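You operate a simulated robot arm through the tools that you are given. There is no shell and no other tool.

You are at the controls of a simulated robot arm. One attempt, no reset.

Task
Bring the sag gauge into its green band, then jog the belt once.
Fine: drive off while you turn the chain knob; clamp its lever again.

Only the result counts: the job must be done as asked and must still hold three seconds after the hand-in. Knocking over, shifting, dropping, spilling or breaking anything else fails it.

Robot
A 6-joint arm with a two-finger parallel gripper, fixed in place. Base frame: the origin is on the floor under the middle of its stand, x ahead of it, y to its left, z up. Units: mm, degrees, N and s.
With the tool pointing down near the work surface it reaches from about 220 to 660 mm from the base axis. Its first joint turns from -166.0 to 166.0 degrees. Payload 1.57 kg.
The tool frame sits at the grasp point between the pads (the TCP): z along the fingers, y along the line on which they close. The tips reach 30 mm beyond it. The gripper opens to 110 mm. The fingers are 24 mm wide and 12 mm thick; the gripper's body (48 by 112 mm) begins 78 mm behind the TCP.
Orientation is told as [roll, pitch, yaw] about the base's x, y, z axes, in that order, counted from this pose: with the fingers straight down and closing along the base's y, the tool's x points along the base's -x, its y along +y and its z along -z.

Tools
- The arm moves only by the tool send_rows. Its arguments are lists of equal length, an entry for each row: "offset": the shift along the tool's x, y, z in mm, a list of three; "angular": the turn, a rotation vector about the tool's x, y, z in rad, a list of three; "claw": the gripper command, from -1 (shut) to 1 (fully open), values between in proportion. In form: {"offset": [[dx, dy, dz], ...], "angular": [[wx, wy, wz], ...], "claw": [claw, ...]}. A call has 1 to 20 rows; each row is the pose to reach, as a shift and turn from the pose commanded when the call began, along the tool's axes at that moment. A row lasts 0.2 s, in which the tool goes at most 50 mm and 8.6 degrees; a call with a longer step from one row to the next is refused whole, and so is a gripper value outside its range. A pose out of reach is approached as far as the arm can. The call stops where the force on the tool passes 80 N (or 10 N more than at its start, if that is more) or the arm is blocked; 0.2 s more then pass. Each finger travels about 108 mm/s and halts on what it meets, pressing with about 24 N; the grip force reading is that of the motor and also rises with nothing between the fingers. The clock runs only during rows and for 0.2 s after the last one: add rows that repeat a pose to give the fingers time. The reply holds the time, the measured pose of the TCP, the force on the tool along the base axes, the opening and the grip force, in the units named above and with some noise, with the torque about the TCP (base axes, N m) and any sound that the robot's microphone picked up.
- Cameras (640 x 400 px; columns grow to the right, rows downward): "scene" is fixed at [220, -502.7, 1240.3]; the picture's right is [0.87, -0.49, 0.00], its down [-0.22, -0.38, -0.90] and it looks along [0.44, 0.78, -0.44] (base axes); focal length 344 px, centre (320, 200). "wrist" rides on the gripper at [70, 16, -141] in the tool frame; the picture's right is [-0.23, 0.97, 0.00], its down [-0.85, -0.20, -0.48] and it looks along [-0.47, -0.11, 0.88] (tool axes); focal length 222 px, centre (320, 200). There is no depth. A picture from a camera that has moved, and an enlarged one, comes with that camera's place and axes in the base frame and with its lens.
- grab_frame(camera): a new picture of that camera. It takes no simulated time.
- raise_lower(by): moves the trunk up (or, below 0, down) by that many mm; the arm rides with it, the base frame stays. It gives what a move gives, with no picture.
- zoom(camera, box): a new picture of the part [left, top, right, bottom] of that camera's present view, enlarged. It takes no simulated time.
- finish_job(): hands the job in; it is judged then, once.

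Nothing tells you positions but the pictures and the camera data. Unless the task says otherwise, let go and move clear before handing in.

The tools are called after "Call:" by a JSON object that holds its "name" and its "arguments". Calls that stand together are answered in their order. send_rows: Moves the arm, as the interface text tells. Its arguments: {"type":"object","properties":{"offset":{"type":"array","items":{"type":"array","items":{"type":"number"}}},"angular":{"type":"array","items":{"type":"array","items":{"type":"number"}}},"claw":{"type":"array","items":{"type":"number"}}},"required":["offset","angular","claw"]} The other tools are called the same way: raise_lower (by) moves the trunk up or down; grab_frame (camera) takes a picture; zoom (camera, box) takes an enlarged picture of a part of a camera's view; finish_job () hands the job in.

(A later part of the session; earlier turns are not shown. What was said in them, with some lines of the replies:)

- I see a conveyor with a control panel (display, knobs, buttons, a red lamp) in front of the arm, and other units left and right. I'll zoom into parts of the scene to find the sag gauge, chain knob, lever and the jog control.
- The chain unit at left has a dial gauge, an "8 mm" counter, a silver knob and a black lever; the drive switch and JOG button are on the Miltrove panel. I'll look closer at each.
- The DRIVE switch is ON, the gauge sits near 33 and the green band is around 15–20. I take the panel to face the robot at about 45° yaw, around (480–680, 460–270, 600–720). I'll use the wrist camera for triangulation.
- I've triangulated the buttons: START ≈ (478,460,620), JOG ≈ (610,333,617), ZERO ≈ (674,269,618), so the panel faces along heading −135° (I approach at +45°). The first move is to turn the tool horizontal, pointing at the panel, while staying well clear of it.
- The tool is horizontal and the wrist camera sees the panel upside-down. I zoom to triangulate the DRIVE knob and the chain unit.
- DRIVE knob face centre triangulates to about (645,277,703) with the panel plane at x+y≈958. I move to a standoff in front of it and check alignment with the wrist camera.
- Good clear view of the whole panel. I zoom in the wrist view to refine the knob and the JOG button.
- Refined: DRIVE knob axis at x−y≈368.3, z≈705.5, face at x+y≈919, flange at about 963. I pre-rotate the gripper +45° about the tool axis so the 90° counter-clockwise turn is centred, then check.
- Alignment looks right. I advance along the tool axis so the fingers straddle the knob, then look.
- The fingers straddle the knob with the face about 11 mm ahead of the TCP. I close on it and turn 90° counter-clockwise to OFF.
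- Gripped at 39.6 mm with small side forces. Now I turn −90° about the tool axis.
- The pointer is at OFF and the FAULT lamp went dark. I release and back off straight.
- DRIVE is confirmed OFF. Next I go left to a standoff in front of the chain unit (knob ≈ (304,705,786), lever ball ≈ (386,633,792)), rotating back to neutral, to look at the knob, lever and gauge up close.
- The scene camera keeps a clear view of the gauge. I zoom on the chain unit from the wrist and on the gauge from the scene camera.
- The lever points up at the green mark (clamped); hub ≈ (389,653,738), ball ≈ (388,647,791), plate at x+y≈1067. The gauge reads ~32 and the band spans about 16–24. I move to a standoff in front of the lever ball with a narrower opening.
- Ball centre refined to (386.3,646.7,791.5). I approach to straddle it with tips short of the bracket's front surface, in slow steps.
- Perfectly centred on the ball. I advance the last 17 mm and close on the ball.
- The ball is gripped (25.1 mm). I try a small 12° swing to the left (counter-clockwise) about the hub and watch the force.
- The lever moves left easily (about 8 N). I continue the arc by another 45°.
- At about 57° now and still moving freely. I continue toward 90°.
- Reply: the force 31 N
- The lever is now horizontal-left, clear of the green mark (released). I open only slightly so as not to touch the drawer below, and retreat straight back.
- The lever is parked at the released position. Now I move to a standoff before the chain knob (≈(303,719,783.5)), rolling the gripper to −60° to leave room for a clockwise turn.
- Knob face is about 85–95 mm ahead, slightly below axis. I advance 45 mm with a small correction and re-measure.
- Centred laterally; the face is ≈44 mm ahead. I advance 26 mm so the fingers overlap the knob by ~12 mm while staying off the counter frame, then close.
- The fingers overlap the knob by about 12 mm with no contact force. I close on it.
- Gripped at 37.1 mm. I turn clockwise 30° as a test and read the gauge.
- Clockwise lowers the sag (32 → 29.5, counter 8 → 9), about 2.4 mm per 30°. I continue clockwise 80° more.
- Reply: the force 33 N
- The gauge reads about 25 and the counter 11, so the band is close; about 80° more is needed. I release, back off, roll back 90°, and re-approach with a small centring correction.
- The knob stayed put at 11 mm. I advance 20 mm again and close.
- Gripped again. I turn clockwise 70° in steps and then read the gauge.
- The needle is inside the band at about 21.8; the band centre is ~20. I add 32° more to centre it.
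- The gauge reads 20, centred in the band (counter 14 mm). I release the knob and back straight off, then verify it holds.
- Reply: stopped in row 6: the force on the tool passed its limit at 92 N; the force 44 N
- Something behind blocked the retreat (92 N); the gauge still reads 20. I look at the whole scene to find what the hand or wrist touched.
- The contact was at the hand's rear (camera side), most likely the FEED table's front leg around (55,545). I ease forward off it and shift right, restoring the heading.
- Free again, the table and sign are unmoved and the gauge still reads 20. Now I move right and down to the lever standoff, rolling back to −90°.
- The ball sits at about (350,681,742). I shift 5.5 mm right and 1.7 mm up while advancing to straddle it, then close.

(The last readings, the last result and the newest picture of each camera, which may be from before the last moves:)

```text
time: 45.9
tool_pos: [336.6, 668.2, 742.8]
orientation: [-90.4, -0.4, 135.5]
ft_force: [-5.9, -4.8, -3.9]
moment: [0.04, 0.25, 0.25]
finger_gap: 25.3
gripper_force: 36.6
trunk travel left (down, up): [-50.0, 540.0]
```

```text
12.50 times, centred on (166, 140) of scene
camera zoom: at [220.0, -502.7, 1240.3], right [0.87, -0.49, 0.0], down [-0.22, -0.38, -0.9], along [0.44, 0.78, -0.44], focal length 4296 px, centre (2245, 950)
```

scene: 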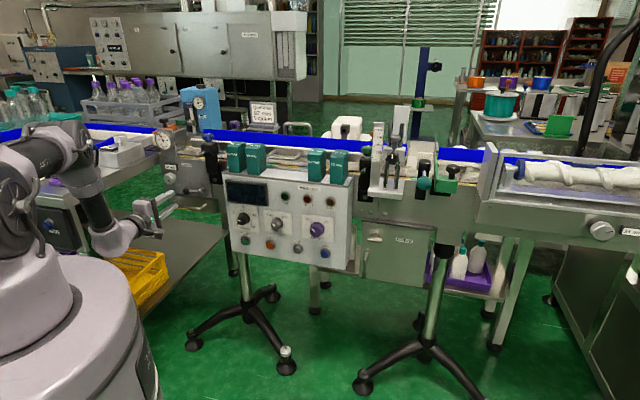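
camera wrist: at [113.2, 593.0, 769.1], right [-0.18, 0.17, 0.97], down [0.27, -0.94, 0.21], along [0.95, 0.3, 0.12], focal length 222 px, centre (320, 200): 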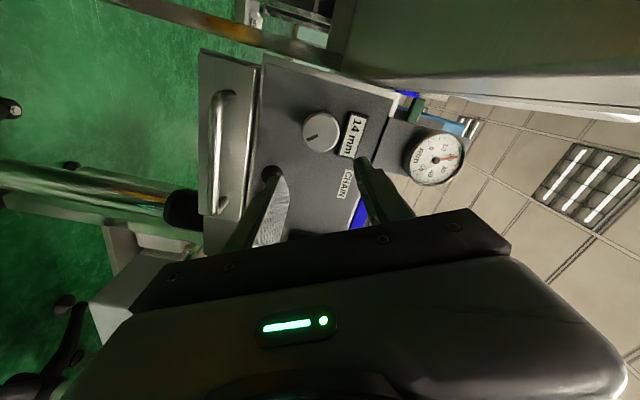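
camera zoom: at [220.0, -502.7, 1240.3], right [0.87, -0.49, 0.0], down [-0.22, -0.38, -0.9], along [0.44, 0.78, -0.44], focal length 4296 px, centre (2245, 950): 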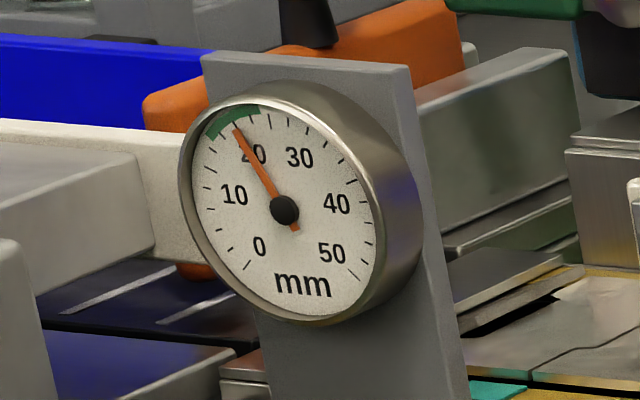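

Ball gripped at 25.3 mm, gauge still at 20. I swing the lever clockwise 45° first.

Call:
{"name": "send_rows", "arguments": {"offset": [[0.43, -6.53, 0], [1.7, -12.94, 0], [3.81, -19.13, 0], [6.7, -25, 0], [10.33, -30.44, 0], [14.64, -35.36, 0]], "angular": [[0, 0, 0.1309], [0, 0, 0.2618], [0, 0, 0.3927], [0, 0, 0.5236], [0, 0, 0.6545], [0, 0, 0.7854]], "claw": [-1, -1, -1, -1, -1, -1]}}

Call:
{"name": "zoom", "arguments": {"camera": "wrist", "box": [230, 80, 410, 210]}}

```text
time: 47.3
tool_pos: [347.4, 656.5, 778.1]
orientation: [-90.5, -45.4, 135.8]
ft_force: [-6.3, -7.1, -6.8]
moment: [0.0, 0.16, 0.07]
finger_gap: 25.3
gripper_force: 36.4
trunk travel left (down, up): [-50.0, 540.0]
```

```text
3.08 times, centred on (320, 145) of wrist
camera zoom: at [274.5, 529.7, 717.2], right [-0.61, 0.6, -0.52], down [-0.67, -0.02, 0.75], along [0.44, 0.8, 0.41], focal length 684 px, centre (320, 369)
```

zoom: 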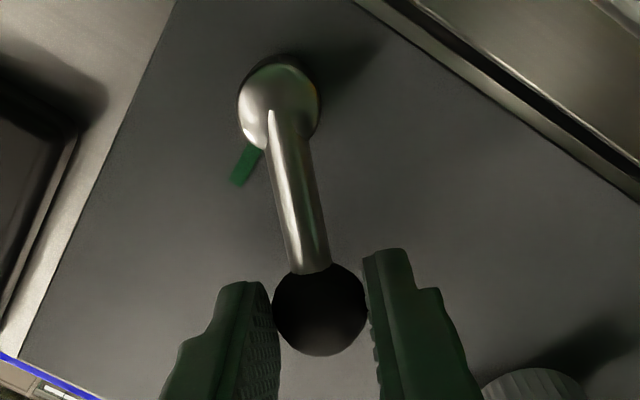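

Smooth so far with low force. I continue the remaining 45° to bring it back over the green mark.

Call:
{"name": "send_rows", "arguments": {"offset": [[0.43, -6.53, 0], [1.7, -12.94, 0], [3.81, -19.13, 0], [6.7, -25, 0], [10.33, -30.44, 0], [14.64, -35.36, 0]], "angular": [[0, 0, 0.1309], [0, 0, 0.2618], [0, 0, 0.3927], [0, 0, 0.5236], [0, 0, 0.6545], [0, 0, 0.7854]], "claw": [-1, -1, -1, -1, -1, -1]}}

Call:
{"name": "zoom", "arguments": {"camera": "wrist", "box": [230, 80, 410, 210]}}

Call:
{"name": "zoom", "arguments": {"camera": "scene", "box": [160, 150, 224, 200]}}

Call:
{"name": "zoom", "arguments": {"camera": "scene", "box": [154, 124, 178, 156]}}

```text
time: 48.7
tool_pos: [371.5, 632.3, 792.3]
orientation: [135.8, -89.5, -90.3]
ft_force: [-8.9, -5.0, -10.8]
moment: [-0.44, 0.1, 0.08]
finger_gap: 25.2
gripper_force: 36.6
trunk travel left (down, up): [-50.0, 540.0]
```

```text
3.08 times, centred on (320, 145) of wrist
camera zoom: at [260.2, 543.6, 722.5], right [-0.7, 0.68, 0.23], down [-0.19, -0.49, 0.85], along [0.69, 0.55, 0.47], focal length 684 px, centre (320, 369)
```

zoom: 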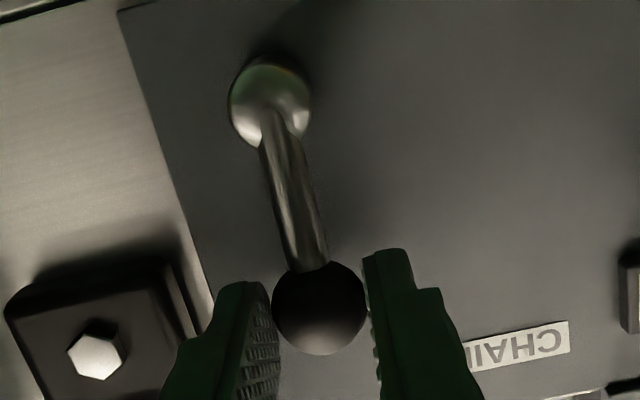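

```text
8.00 times, centred on (192, 175) of scene
camera zoom: at [220.0, -502.7, 1240.3], right [0.87, -0.49, 0.0], down [-0.22, -0.38, -0.9], along [0.44, 0.78, -0.44], focal length 2750 px, centre (1344, 400)
```

zoom: 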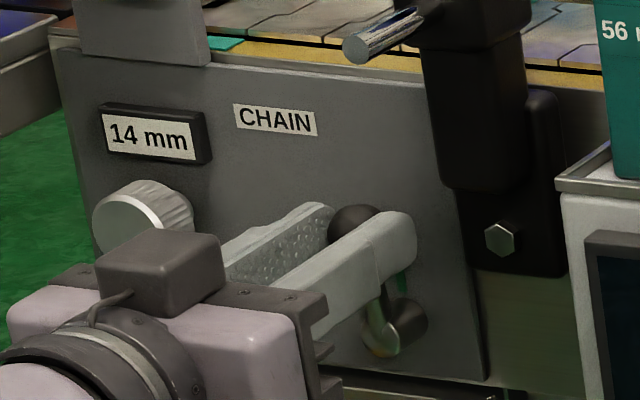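

```text
12.50 times, centred on (166, 140) of scene
camera zoom: at [220.0, -502.7, 1240.3], right [0.87, -0.49, 0.0], down [-0.22, -0.38, -0.9], along [0.44, 0.78, -0.44], focal length 4296 px, centre (2245, 950)
```

zoom: 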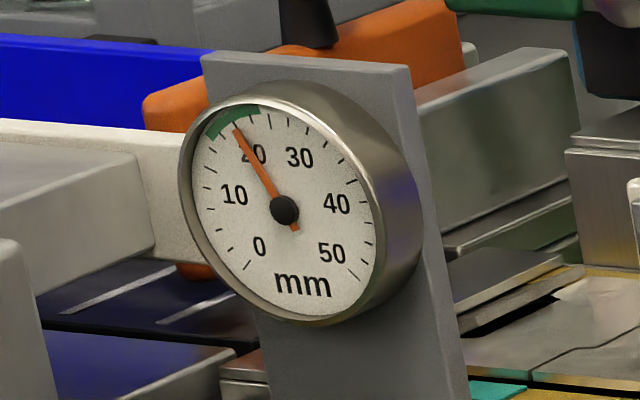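

The lever looks back at its original place. I nudge 4° further clockwise to make sure it is fully home and feel for the stop.

Call:
{"name": "send_rows", "arguments": {"offset": [[0, -1.75, 0], [0.1, -3.5, 0]], "angular": [[0, 0, 0.035], [0, 0, 0.07]], "claw": [-1, -1]}}

Call:
{"name": "zoom", "arguments": {"camera": "scene", "box": [160, 150, 224, 200]}}

```text
time: 49.3
tool_pos: [372.4, 632.1, 793.6]
orientation: [96.5, -85.8, -50.7]
ft_force: [-24.9, 11.3, -9.7]
moment: [-0.4, 0.13, 0.74]
finger_gap: 25.2
gripper_force: 36.6
trunk travel left (down, up): [-50.0, 540.0]
```

```text
8.00 times, centred on (192, 175) of scene
camera zoom: at [220.0, -502.7, 1240.3], right [0.87, -0.49, 0.0], down [-0.22, -0.38, -0.9], along [0.44, 0.78, -0.44], focal length 2750 px, centre (1344, 400)
```

zoom: 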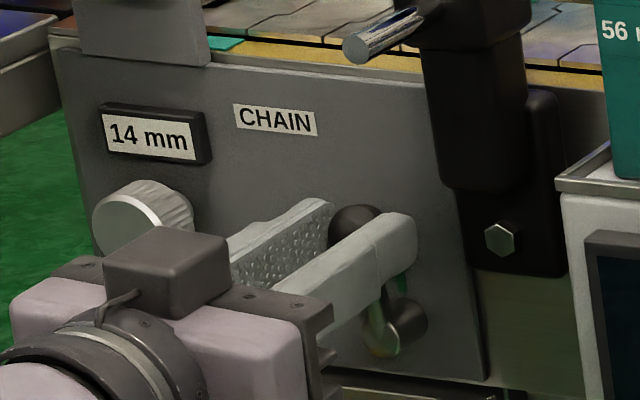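

It's against its stop (force rose, no motion), so the lever is clamped. I open slightly, recentre, and back straight out.

Call:
{"name": "send_rows", "arguments": {"offset": [[0, 0, 0], [0, 0, 0], [0, 2.5, 0], [0, 2.5, -15], [0, 2.5, -35], [0, 2.5, -60], [0, 2.5, -85]], "angular": [[0, 0, 0], [0, 0, 0], [0, 0, 0], [0, 0, 0], [0, 0, 0], [0, 0, 0], [0, 0, 0]], "claw": [-0.4, -0.4, -0.4, -0.35, -0.35, -0.35, -0.35]}}

Call:
{"name": "zoom", "arguments": {"camera": "scene", "box": [150, 120, 230, 200]}}

Call:
{"name": "zoom", "arguments": {"camera": "scene", "box": [154, 124, 178, 156]}}

Call:
{"name": "grab_frame", "arguments": {"camera": "wrist"}}

```text
time: 50.9
tool_pos: [314.2, 571.4, 792.0]
orientation: [95.8, -85.7, -50.2]
ft_force: [0.8, -0.3, 0.7]
moment: [-0.01, -0.04, -0.03]
finger_gap: 35.8
gripper_force: 0.1
trunk travel left (down, up): [-50.0, 540.0]
```

```text
5.00 times, centred on (190, 160) of scene
camera zoom: at [220.0, -502.7, 1240.3], right [0.87, -0.49, 0.0], down [-0.22, -0.38, -0.9], along [0.44, 0.78, -0.44], focal length 1718 px, centre (970, 400)
```

zoom: 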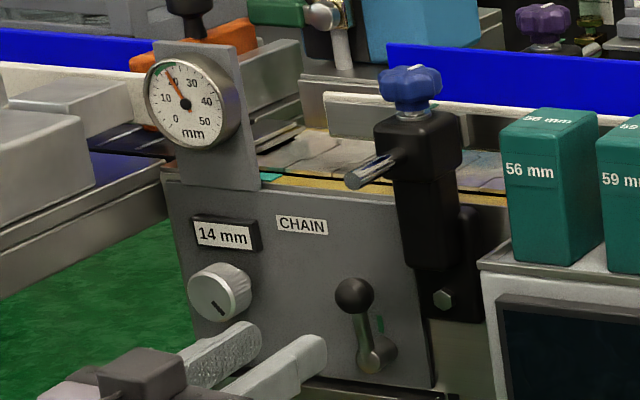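

```text
12.50 times, centred on (166, 140) of scene
camera zoom: at [220.0, -502.7, 1240.3], right [0.87, -0.49, 0.0], down [-0.22, -0.38, -0.9], along [0.44, 0.78, -0.44], focal length 4296 px, centre (2245, 950)
```

zoom: 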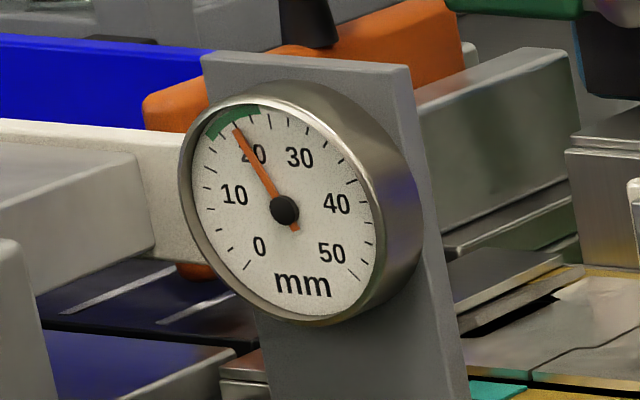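

```text
taken
camera wrist: at [198.5, 485.1, 723.7], right [-0.68, 0.67, 0.3], down [-0.15, -0.53, 0.83], along [0.72, 0.52, 0.46], focal length 222 px, centre (320, 200)
```

wrist: 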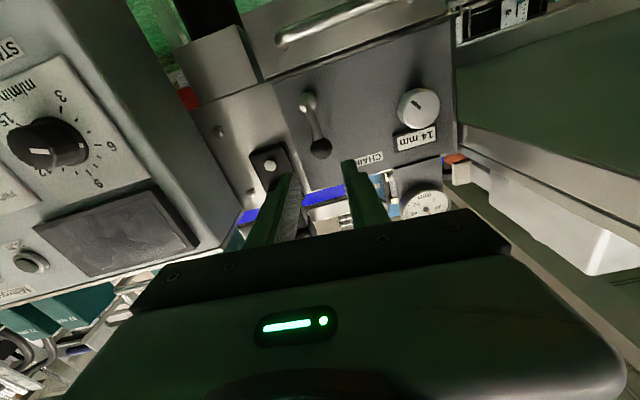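

Lever clamped at its green mark, gauge 20, counter 14. Now I go back to the DRIVE knob standoff, first retreating and then traversing right, rolling to −45° for the clockwise turn to ON.

Call:
{"name": "send_rows", "arguments": {"offset": [[0, 0, -30], [0, -5, -65], [4.4, -42, -65], [8.9, -79, -65], [13.3, -116, -65], [17.7, -153, -65], [22.1, -190, -65], [26.5, -227, -65], [31, -264, -65], [35.4, -301, -65], [39.8, -338, -65], [44.2, -375, -65], [48.7, -412, -65], [53.1, -447, -65]], "angular": [[0, 0, 0], [0, 0, 0], [0, 0, -0.072], [0, 0, -0.143], [0, 0, -0.215], [0, 0, -0.287], [0, 0, -0.359], [0, 0, -0.43], [0, 0, -0.502], [0, 0, -0.574], [0, 0, -0.646], [0, 0, -0.717], [0, 0, -0.789], [0, 0, -0.861]], "claw": [-0.2, 0, 0.1, 0.2, 0.3, 0.3, 0.3, 0.3, 0.3, 0.3, 0.3, 0.3, 0.3, 0.3]}}

Call:
{"name": "grab_frame", "arguments": {"camera": "wrist"}}

Call:
{"name": "zoom", "arguments": {"camera": "wrist", "box": [230, 60, 410, 200]}}

Call:
{"name": "grab_frame", "arguments": {"camera": "scene"}}

```text
time: 53.9
tool_pos: [583.8, 216.4, 704.5]
orientation: [-90.5, -44.8, 135.8]
ft_force: [0.0, 0.8, 0.8]
moment: [-0.02, -0.02, 0.0]
finger_gap: 71.2
gripper_force: 0.1
trunk travel left (down, up): [-50.0, 540.0]
```

```text
taken
camera wrist: at [511.0, 88.9, 644.4], right [-0.6, 0.6, -0.53], down [-0.67, -0.02, 0.74], along [0.43, 0.8, 0.41], focal length 222 px, centre (320, 200)
```

wrist: 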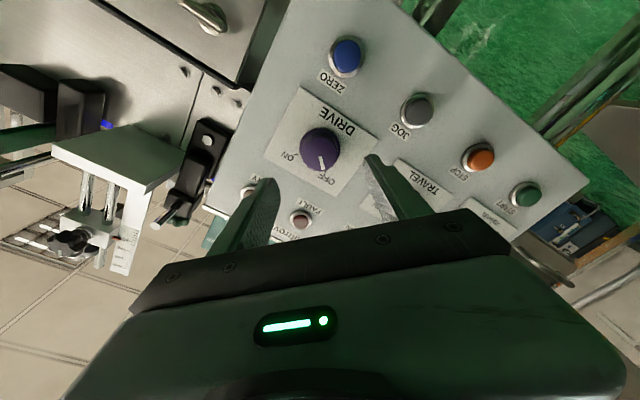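

```text
2.86 times, centred on (320, 130) of wrist
camera zoom: at [511.0, 88.9, 644.4], right [-0.6, 0.6, -0.53], down [-0.67, -0.02, 0.74], along [0.43, 0.8, 0.41], focal length 635 px, centre (320, 400)
```

zoom: 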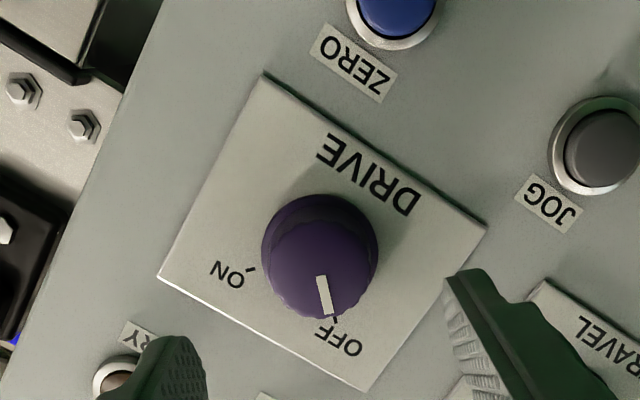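

```text
taken
```

scene: 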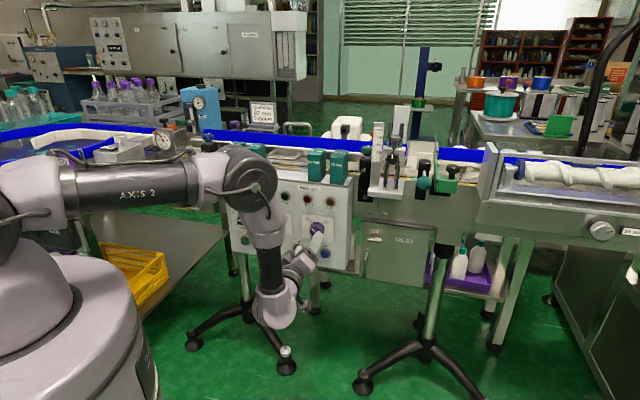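

Aligned with the DRIVE knob (pointer at OFF). I advance to the earlier grip depth and close.

Call:
{"name": "send_rows", "arguments": {"offset": [[0, -0.5, 20], [0, -1, 40], [0, -1, 58], [0, -1, 75], [0, -1, 75]], "angular": [[0.005, 0.005, 0], [0.0099, 0.0099, 0], [0.0099, 0.0099, 0], [0.0099, 0.0099, 0], [0.0099, 0.0099, 0]], "claw": [0.3, 0.3, 0.3, 0.3, 0.3]}}

Call:
{"name": "zoom", "arguments": {"camera": "wrist", "box": [230, 80, 410, 220]}}

```text
time: 55.1
tool_pos: [636.7, 269.2, 707.1]
orientation: [-90.6, -45.0, 135.0]
ft_force: [-0.7, -0.3, 0.7]
moment: [0.01, 0.02, -0.01]
finger_gap: 71.9
gripper_force: 0.0
trunk travel left (down, up): [-50.0, 540.0]
```

```text
2.86 times, centred on (320, 150) of wrist
camera zoom: at [562.8, 142.8, 645.7], right [-0.59, 0.61, -0.53], down [-0.67, -0.01, 0.74], along [0.44, 0.8, 0.41], focal length 635 px, centre (320, 343)
```

zoom: 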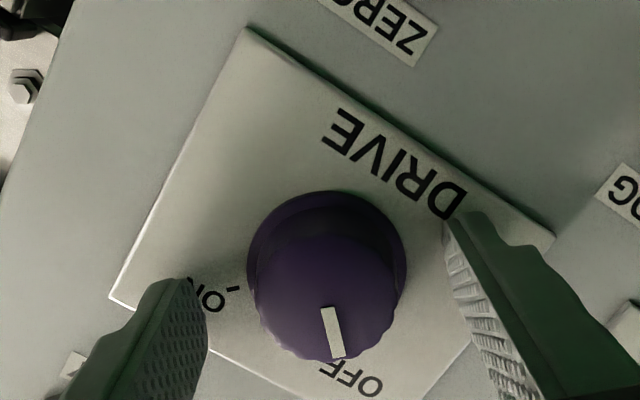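

Call:
{"name": "send_rows", "arguments": {"offset": [[1.5, 1.2, 0], [1.5, 1.2, 0], [1.5, 1.2, 0], [1.5, 1.2, 0]], "angular": [[0, 0, 0], [0, 0, 0], [0, 0, 0], [0, 0, 0]], "claw": [0.3, -1, -1, -1]}}

Call:
{"name": "send_rows", "arguments": {"offset": [[0, 0, 0], [0, 0, 0], [0, 0, 0], [0, 0, 0], [0, 0, 0], [0, 0, 0], [0, 0, 0], [0, 0, 0], [0, 0, 0], [0, 0, 0], [0, 0, 0], [0, 0, 0], [0, 0, 0], [0, 0, 0]], "angular": [[0, 0, 0.12], [0, 0, 0.24], [0, 0, 0.36], [0, 0, 0.48], [0, 0, 0.6], [0, 0, 0.72], [0, 0, 0.84], [0, 0, 0.96], [0, 0, 1.08], [0, 0, 1.2], [0, 0, 1.32], [0, 0, 1.44], [0, 0, 1.571], [0, 0, 1.571]], "claw": [-1, -1, -1, -1, -1, -1, -1, -1, -1, -1, -1, -1, -1, -1]}}

Call:
{"name": "zoom", "arguments": {"camera": "wrist", "box": [230, 80, 410, 220]}}

Call:
{"name": "zoom", "arguments": {"camera": "scene", "box": [210, 160, 370, 270]}}

```text
time: 56.1
tool_pos: [636.5, 268.8, 704.4]
orientation: [-90.5, -45.0, 135.2]
ft_force: [-6.2, 3.5, -5.1]
moment: [-0.42, 0.39, 1.0]
finger_gap: 39.5
gripper_force: 45.4
trunk travel left (down, up): [-50.0, 540.0]
```

```text
time: 59.1
tool_pos: [637.5, 268.7, 703.7]
orientation: [90.6, -44.9, -45.7]
ft_force: [-11.5, 1.3, -11.0]
moment: [-0.66, 0.0, -0.32]
finger_gap: 39.5
gripper_force: 45.4
trunk travel left (down, up): [-50.0, 540.0]
```

```text
2.86 times, centred on (320, 150) of wrist
camera zoom: at [492.7, 212.7, 666.4], right [-0.37, 0.37, 0.85], down [0.18, -0.87, 0.46], along [0.91, 0.33, 0.26], focal length 635 px, centre (320, 343)
```

zoom: 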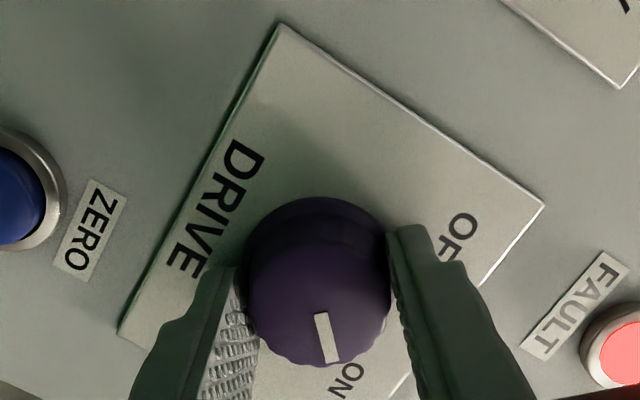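

```text
3.64 times, centred on (290, 215) of scene
camera zoom: at [220.0, -502.7, 1240.3], right [0.87, -0.49, 0.0], down [-0.22, -0.38, -0.9], along [0.44, 0.78, -0.44], focal length 1250 px, centre (429, 146)
```

zoom: 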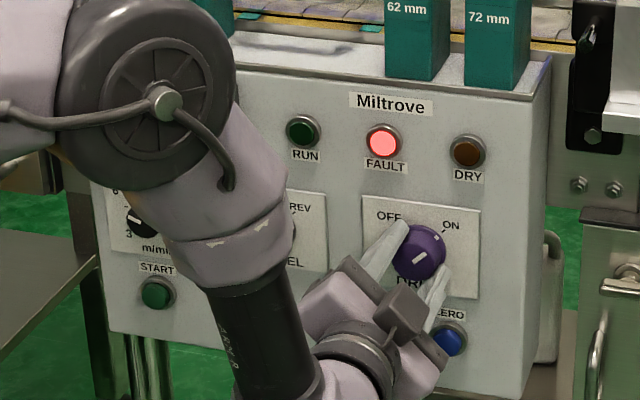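

DRIVE is ON again; the FAULT lamp is lit. I release, back off, and read the display and lamps.

Call:
{"name": "send_rows", "arguments": {"offset": [[0, 0, 0], [0, 0, 0], [0, 0, -20], [0, 0, -50], [0, 0, -80]], "angular": [[0, 0, 0], [0, 0, 0], [0, 0, 0], [0, 0, 0], [0, 0, 0]], "claw": [0.3, 0.3, 0.3, 0.3, 0.3]}}

Call:
{"name": "grab_frame", "arguments": {"camera": "wrist"}}

Call:
{"name": "zoom", "arguments": {"camera": "scene", "box": [210, 160, 370, 270]}}

Call:
{"name": "zoom", "arguments": {"camera": "scene", "box": [150, 120, 230, 200]}}

```text
time: 60.3
tool_pos: [578.5, 213.3, 705.5]
orientation: [90.6, -45.1, -45.8]
ft_force: [-0.1, 0.1, 0.5]
moment: [0.06, 0.0, 0.0]
finger_gap: 71.7
gripper_force: 0.1
trunk travel left (down, up): [-50.0, 540.0]
```

```text
taken
camera wrist: at [435.1, 156.2, 666.3], right [-0.38, 0.37, 0.85], down [0.18, -0.87, 0.46], along [0.91, 0.33, 0.26], focal length 222 px, centre (320, 200)
```

wrist: 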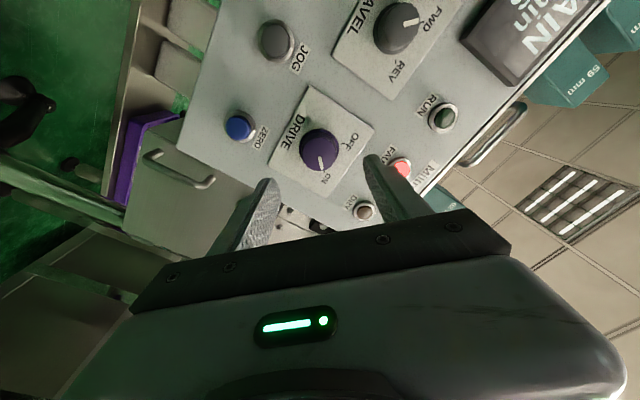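

```text
3.64 times, centred on (290, 215) of scene
camera zoom: at [220.0, -502.7, 1240.3], right [0.87, -0.49, 0.0], down [-0.22, -0.38, -0.9], along [0.44, 0.78, -0.44], focal length 1250 px, centre (429, 146)
```

zoom: 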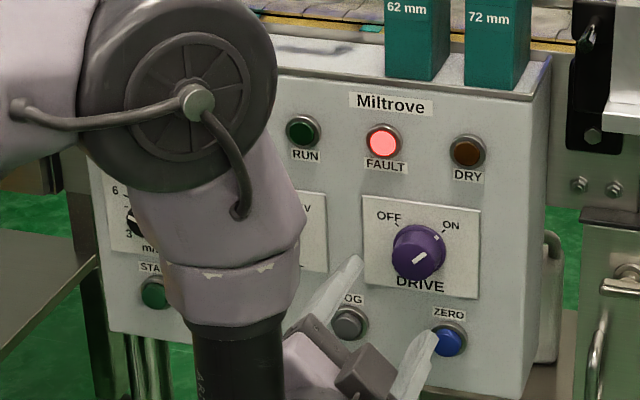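

```text
5.00 times, centred on (190, 160) of scene
camera zoom: at [220.0, -502.7, 1240.3], right [0.87, -0.49, 0.0], down [-0.22, -0.38, -0.9], along [0.44, 0.78, -0.44], focal length 1718 px, centre (970, 400)
```

zoom: 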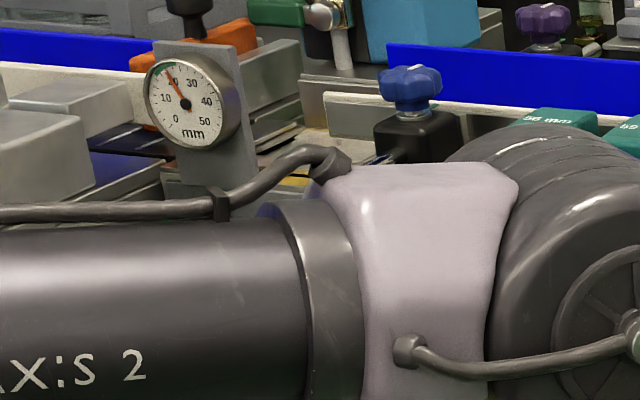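

DRIVE is at ON and the gauge is still in the band. I move to a standoff before the JOG button, rolling back to neutral, and measure its position.

Call:
{"name": "send_rows", "arguments": {"offset": [[18, -2.7, 0], [36, -5.4, 4], [54, -8.1, 8], [72, -10.8, 12], [90, -13.5, 16], [108.2, -16.3, 20]], "angular": [[0, 0, -0.131], [0, 0, -0.262], [0, 0, -0.393], [0, 0, -0.524], [0, 0, -0.655], [0, 0, -0.785]], "claw": [0.3, 0.3, 0.3, 0.3, 0.3, 0.3]}}

Call:
{"name": "grab_frame", "arguments": {"camera": "wrist"}}

Call:
{"name": "zoom", "arguments": {"camera": "wrist", "box": [230, 70, 410, 210]}}

Call:
{"name": "zoom", "arguments": {"camera": "scene", "box": [210, 160, 370, 270]}}

```text
time: 61.7
tool_pos: [549.5, 273.6, 616.1]
orientation: [-159.6, -89.6, -155.7]
ft_force: [0.3, 0.3, 0.7]
moment: [0.0, 0.01, 0.01]
finger_gap: 71.9
gripper_force: 0.1
trunk travel left (down, up): [-50.0, 540.0]
```

```text
taken
camera wrist: at [436.3, 185.5, 546.4], right [-0.69, 0.69, 0.22], down [-0.21, -0.48, 0.85], along [0.7, 0.54, 0.47], focal length 222 px, centre (320, 200)
```

wrist: 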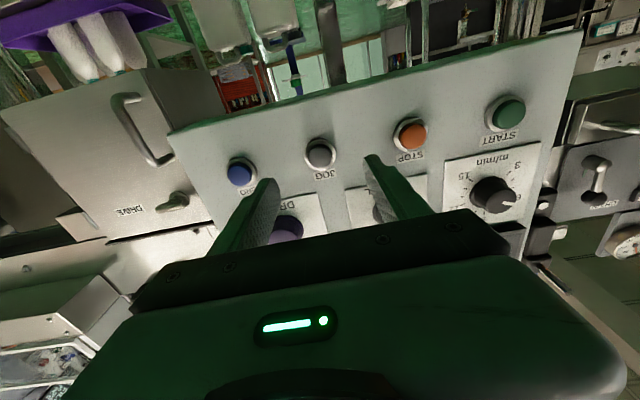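

```text
2.86 times, centred on (320, 140) of wrist
camera zoom: at [436.3, 185.5, 546.4], right [-0.69, 0.69, 0.22], down [-0.21, -0.48, 0.85], along [0.7, 0.54, 0.47], focal length 635 px, centre (320, 371)
```

zoom: 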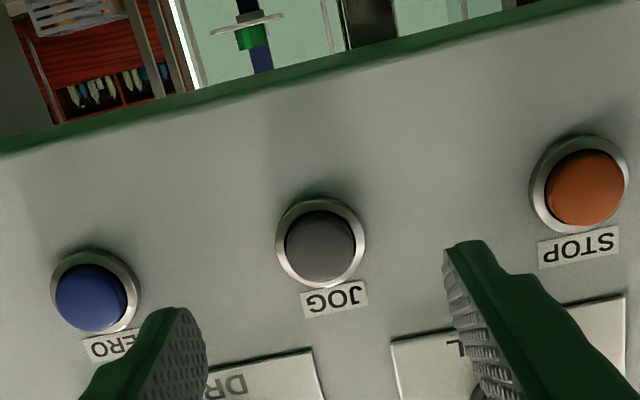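

```text
3.64 times, centred on (290, 215) of scene
camera zoom: at [220.0, -502.7, 1240.3], right [0.87, -0.49, 0.0], down [-0.22, -0.38, -0.9], along [0.44, 0.78, -0.44], focal length 1250 px, centre (429, 146)
```

zoom: 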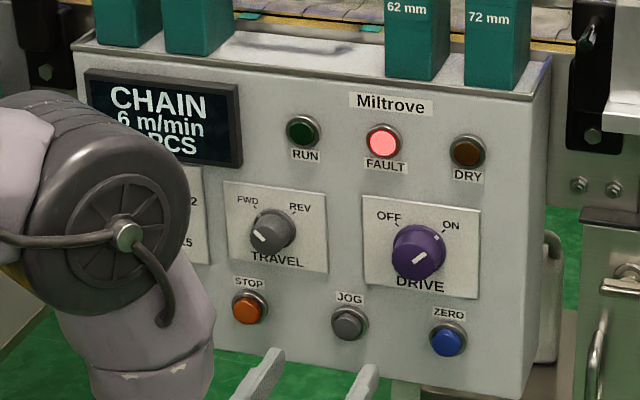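

The JOG face is centred on the tool axis about 85 mm ahead. I close the gripper and approach to within ~7 mm of the button.

Call:
{"name": "send_rows", "arguments": {"offset": [[-0.5, 0, 0], [-0.7, 0, 0], [-0.7, 0, 15], [-0.7, 0, 30], [-0.7, 0, 42], [-0.7, 0, 48]], "angular": [[0, 0, 0], [0, 0, 0], [0, 0, 0], [0, 0, 0], [0, 0, 0], [0, 0, 0]], "claw": [-1, -1, -1, -1, -1, -1]}}

Call:
{"name": "zoom", "arguments": {"camera": "wrist", "box": [230, 80, 410, 220]}}

Call:
{"name": "zoom", "arguments": {"camera": "scene", "box": [260, 210, 340, 270]}}

```text
time: 63.1
tool_pos: [583.4, 306.6, 616.5]
orientation: [-178.7, -89.6, -136.5]
ft_force: [0.7, -0.1, -0.3]
moment: [-0.03, 0.02, 0.04]
finger_gap: 0.2
gripper_force: 20.7
trunk travel left (down, up): [-50.0, 540.0]
```

```text
2.86 times, centred on (320, 150) of wrist
camera zoom: at [470.6, 219.6, 547.4], right [-0.69, 0.69, 0.23], down [-0.2, -0.48, 0.85], along [0.7, 0.54, 0.47], focal length 635 px, centre (320, 343)
```

zoom: 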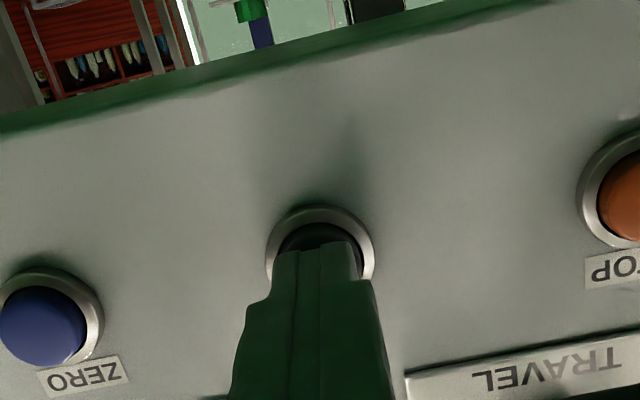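

```text
6.67 times, centred on (300, 240) of scene
camera zoom: at [220.0, -502.7, 1240.3], right [0.87, -0.49, 0.0], down [-0.22, -0.38, -0.9], along [0.44, 0.78, -0.44], focal length 2291 px, centre (453, -67)
```

zoom: 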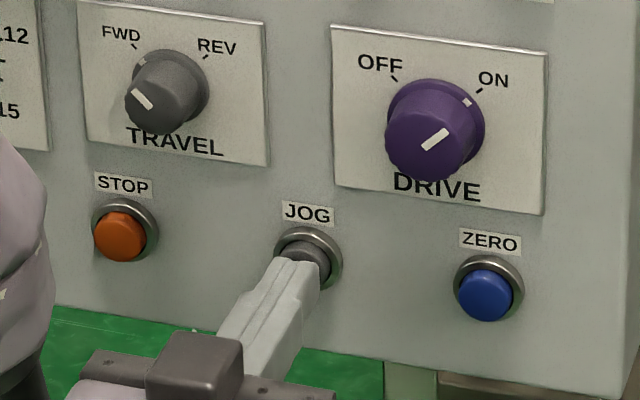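

The closed fingertips are centred on JOG, about 9 mm short. I press in small steps and hold briefly.

Call:
{"name": "send_rows", "arguments": {"offset": [[0, 0, 4], [0, 0, 8], [0, 0, 11], [0, 0, 13], [0, 0, 14.5]], "angular": [[0, 0, 0], [0, 0, 0], [0, 0, 0], [0, 0, 0], [0, 0, 0]], "claw": [-1, -1, -1, -1, -1]}}

Call:
{"name": "zoom", "arguments": {"camera": "scene", "box": [210, 160, 370, 270]}}

Call:
{"name": "zoom", "arguments": {"camera": "scene", "box": [260, 210, 340, 270]}}

```text
time: 64.3
tool_pos: [592.4, 315.7, 617.4]
orientation: [165.5, -89.7, -120.9]
ft_force: [-32.3, -26.3, -2.6]
moment: [-0.21, 0.03, 0.1]
finger_gap: 0.0
gripper_force: 20.8
trunk travel left (down, up): [-50.0, 540.0]
heard: click
```

```text
3.64 times, centred on (290, 215) of scene
camera zoom: at [220.0, -502.7, 1240.3], right [0.87, -0.49, 0.0], down [-0.22, -0.38, -0.9], along [0.44, 0.78, -0.44], focal length 1250 px, centre (429, 146)
```

zoom: 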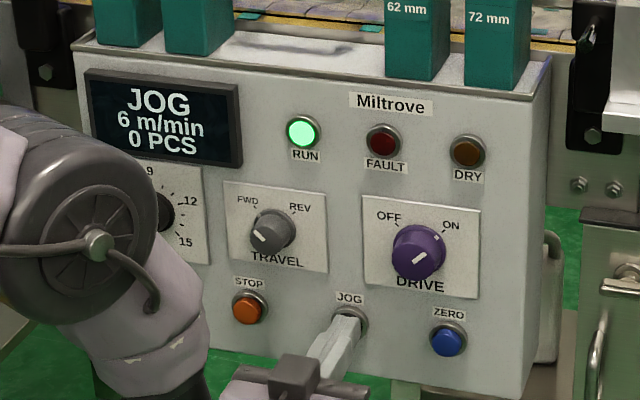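

```text
6.67 times, centred on (300, 240) of scene
camera zoom: at [220.0, -502.7, 1240.3], right [0.87, -0.49, 0.0], down [-0.22, -0.38, -0.9], along [0.44, 0.78, -0.44], focal length 2291 px, centre (453, -67)
```

zoom: 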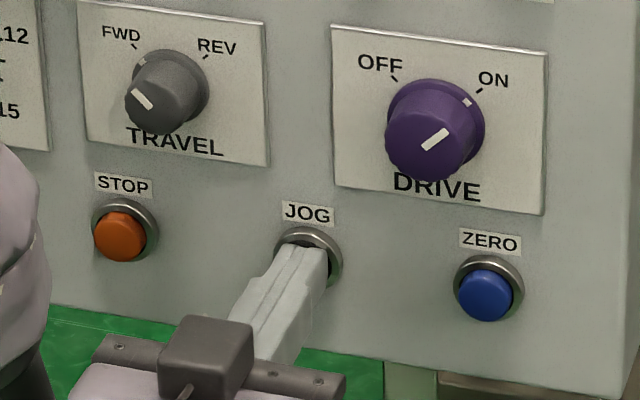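

A click was heard, the display reads JOG, RUN is lit and FAULT is out. I release the button straight back now.

Call:
{"name": "send_rows", "arguments": {"offset": [[0, 0, -15], [0, 0, -45], [0, 0, -85], [0, 0, -85]], "angular": [[0, 0, 0], [0, 0, 0], [0, 0, 0], [0, 0, 0]], "claw": [-1, -1, -1, -1]}}

Call:
{"name": "zoom", "arguments": {"camera": "scene", "box": [210, 160, 370, 270]}}

Call:
{"name": "zoom", "arguments": {"camera": "scene", "box": [154, 124, 178, 156]}}

Call:
{"name": "grab_frame", "arguments": {"camera": "scene"}}

```text
time: 65.3
tool_pos: [531.7, 257.2, 617.1]
orientation: [-179.6, -89.6, -135.7]
ft_force: [-0.6, -0.7, 0.2]
moment: [0.04, 0.0, -0.01]
finger_gap: 0.0
gripper_force: 21.8
trunk travel left (down, up): [-50.0, 540.0]
```

```text
3.64 times, centred on (290, 215) of scene
camera zoom: at [220.0, -502.7, 1240.3], right [0.87, -0.49, 0.0], down [-0.22, -0.38, -0.9], along [0.44, 0.78, -0.44], focal length 1250 px, centre (429, 146)
```

zoom: 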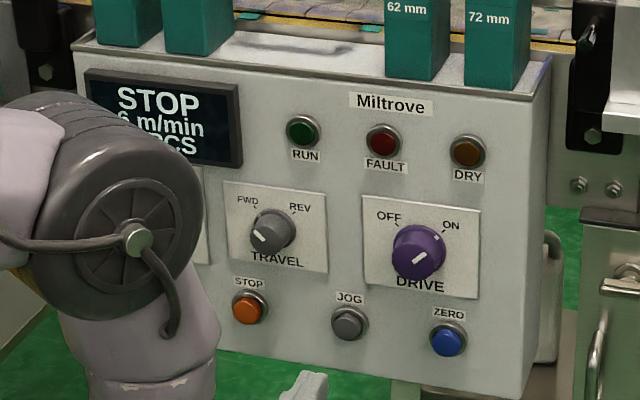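

```text
12.50 times, centred on (166, 140) of scene
camera zoom: at [220.0, -502.7, 1240.3], right [0.87, -0.49, 0.0], down [-0.22, -0.38, -0.9], along [0.44, 0.78, -0.44], focal length 4296 px, centre (2245, 950)
```

zoom: 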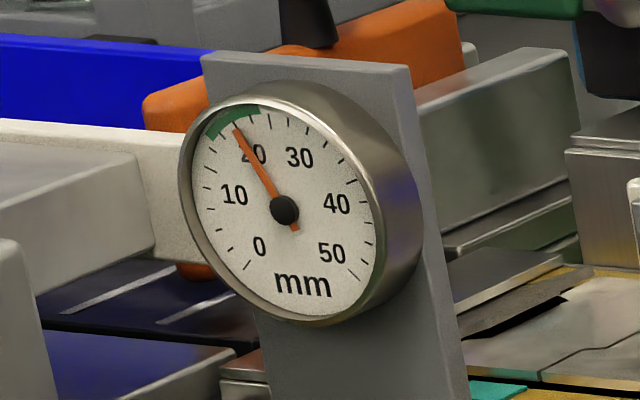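

```text
taken
```

scene: 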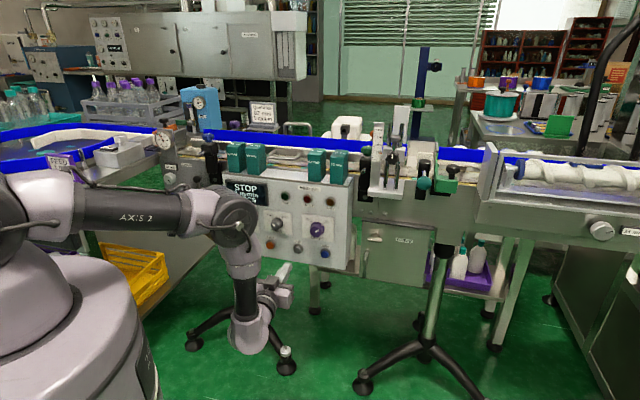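

The jog ran and ended: display shows STOP, FAULT cleared, gauge still at 20. A last check of the lever and the FEED table area before handing in.

Call:
{"name": "zoom", "arguments": {"camera": "scene", "box": [0, 80, 160, 250]}}

Call:
{"name": "zoom", "arguments": {"camera": "scene", "box": [150, 120, 230, 200]}}

Call:
{"name": "grab_frame", "arguments": {"camera": "wrist"}}

```text
2.35 times, centred on (80, 165) of scene
camera zoom: at [220.0, -502.7, 1240.3], right [0.87, -0.49, 0.0], down [-0.22, -0.38, -0.9], along [0.44, 0.78, -0.44], focal length 809 px, centre (885, 282)
```

zoom: 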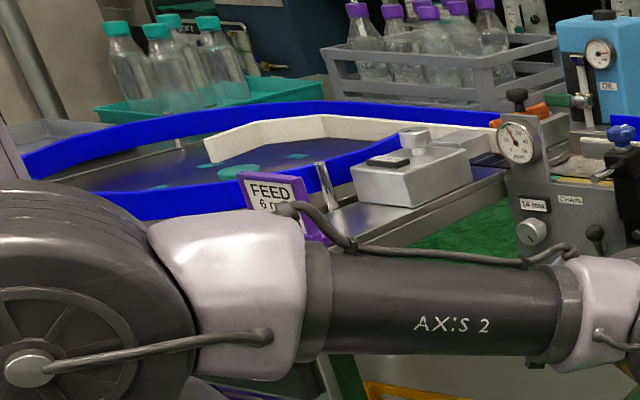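

```text
5.00 times, centred on (190, 160) of scene
camera zoom: at [220.0, -502.7, 1240.3], right [0.87, -0.49, 0.0], down [-0.22, -0.38, -0.9], along [0.44, 0.78, -0.44], focal length 1718 px, centre (970, 400)
```

zoom: 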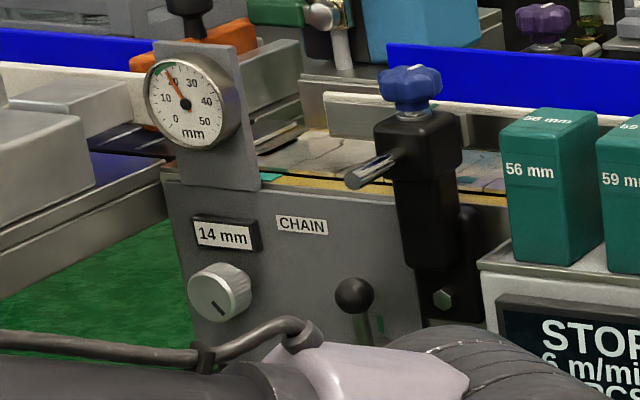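

```text
taken
camera wrist: at [420.0, 168.8, 546.9], right [-0.69, 0.69, 0.23], down [-0.2, -0.48, 0.85], along [0.7, 0.54, 0.47], focal length 222 px, centre (320, 200)
```

wrist: 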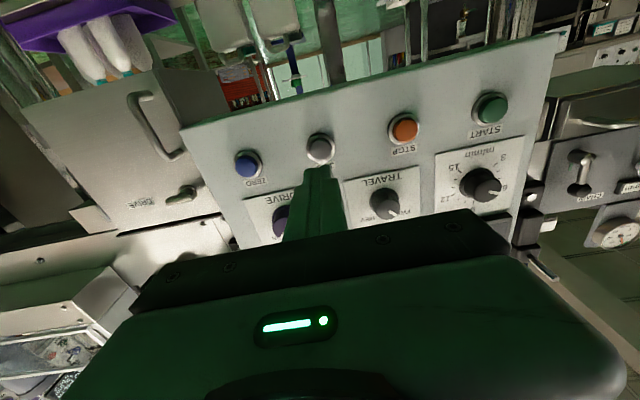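

Everything checks out. The gauge is at 20 in the green band with the counter at 14 mm, and the lever is clamped at its green mark. DRIVE is ON, JOG was pressed once with FAULT cleared and STOP displayed, and the FEED sign and table sit where they did. The hand is clear, so I hand in.

Call:
{"name": "finish_job", "arguments": {}}

```text
The job is handed in.
```

The sag gauge now reads about 20 mm, in the middle of its green band (roughly 16–24), and I jogged the belt once. I've handed the job in; no verdict came back.

- **Chain:** I switched DRIVE off and released the lever, then turned the chain knob clockwise. The counter went from 8 to 14 mm. I swung the lever back until it hit its stop at the green mark.
- **Jog:** I turned DRIVE back on and pressed JOG once. There was a click, the display showed JOG and the RUN lamp lit. After release the display shows STOP and the FAULT lamp is out. It had been lit at the start.
- **Contact:** While backing off the chain knob, the hand hit something behind it and the move stopped at 92 N. It was most likely a leg of the FEED table. The table edge and the FEED sign look unmoved in the later pictures, and the gauge reading did not change.

DRIVE is left ON, as it was at the start, and the arm is clear of the panel.
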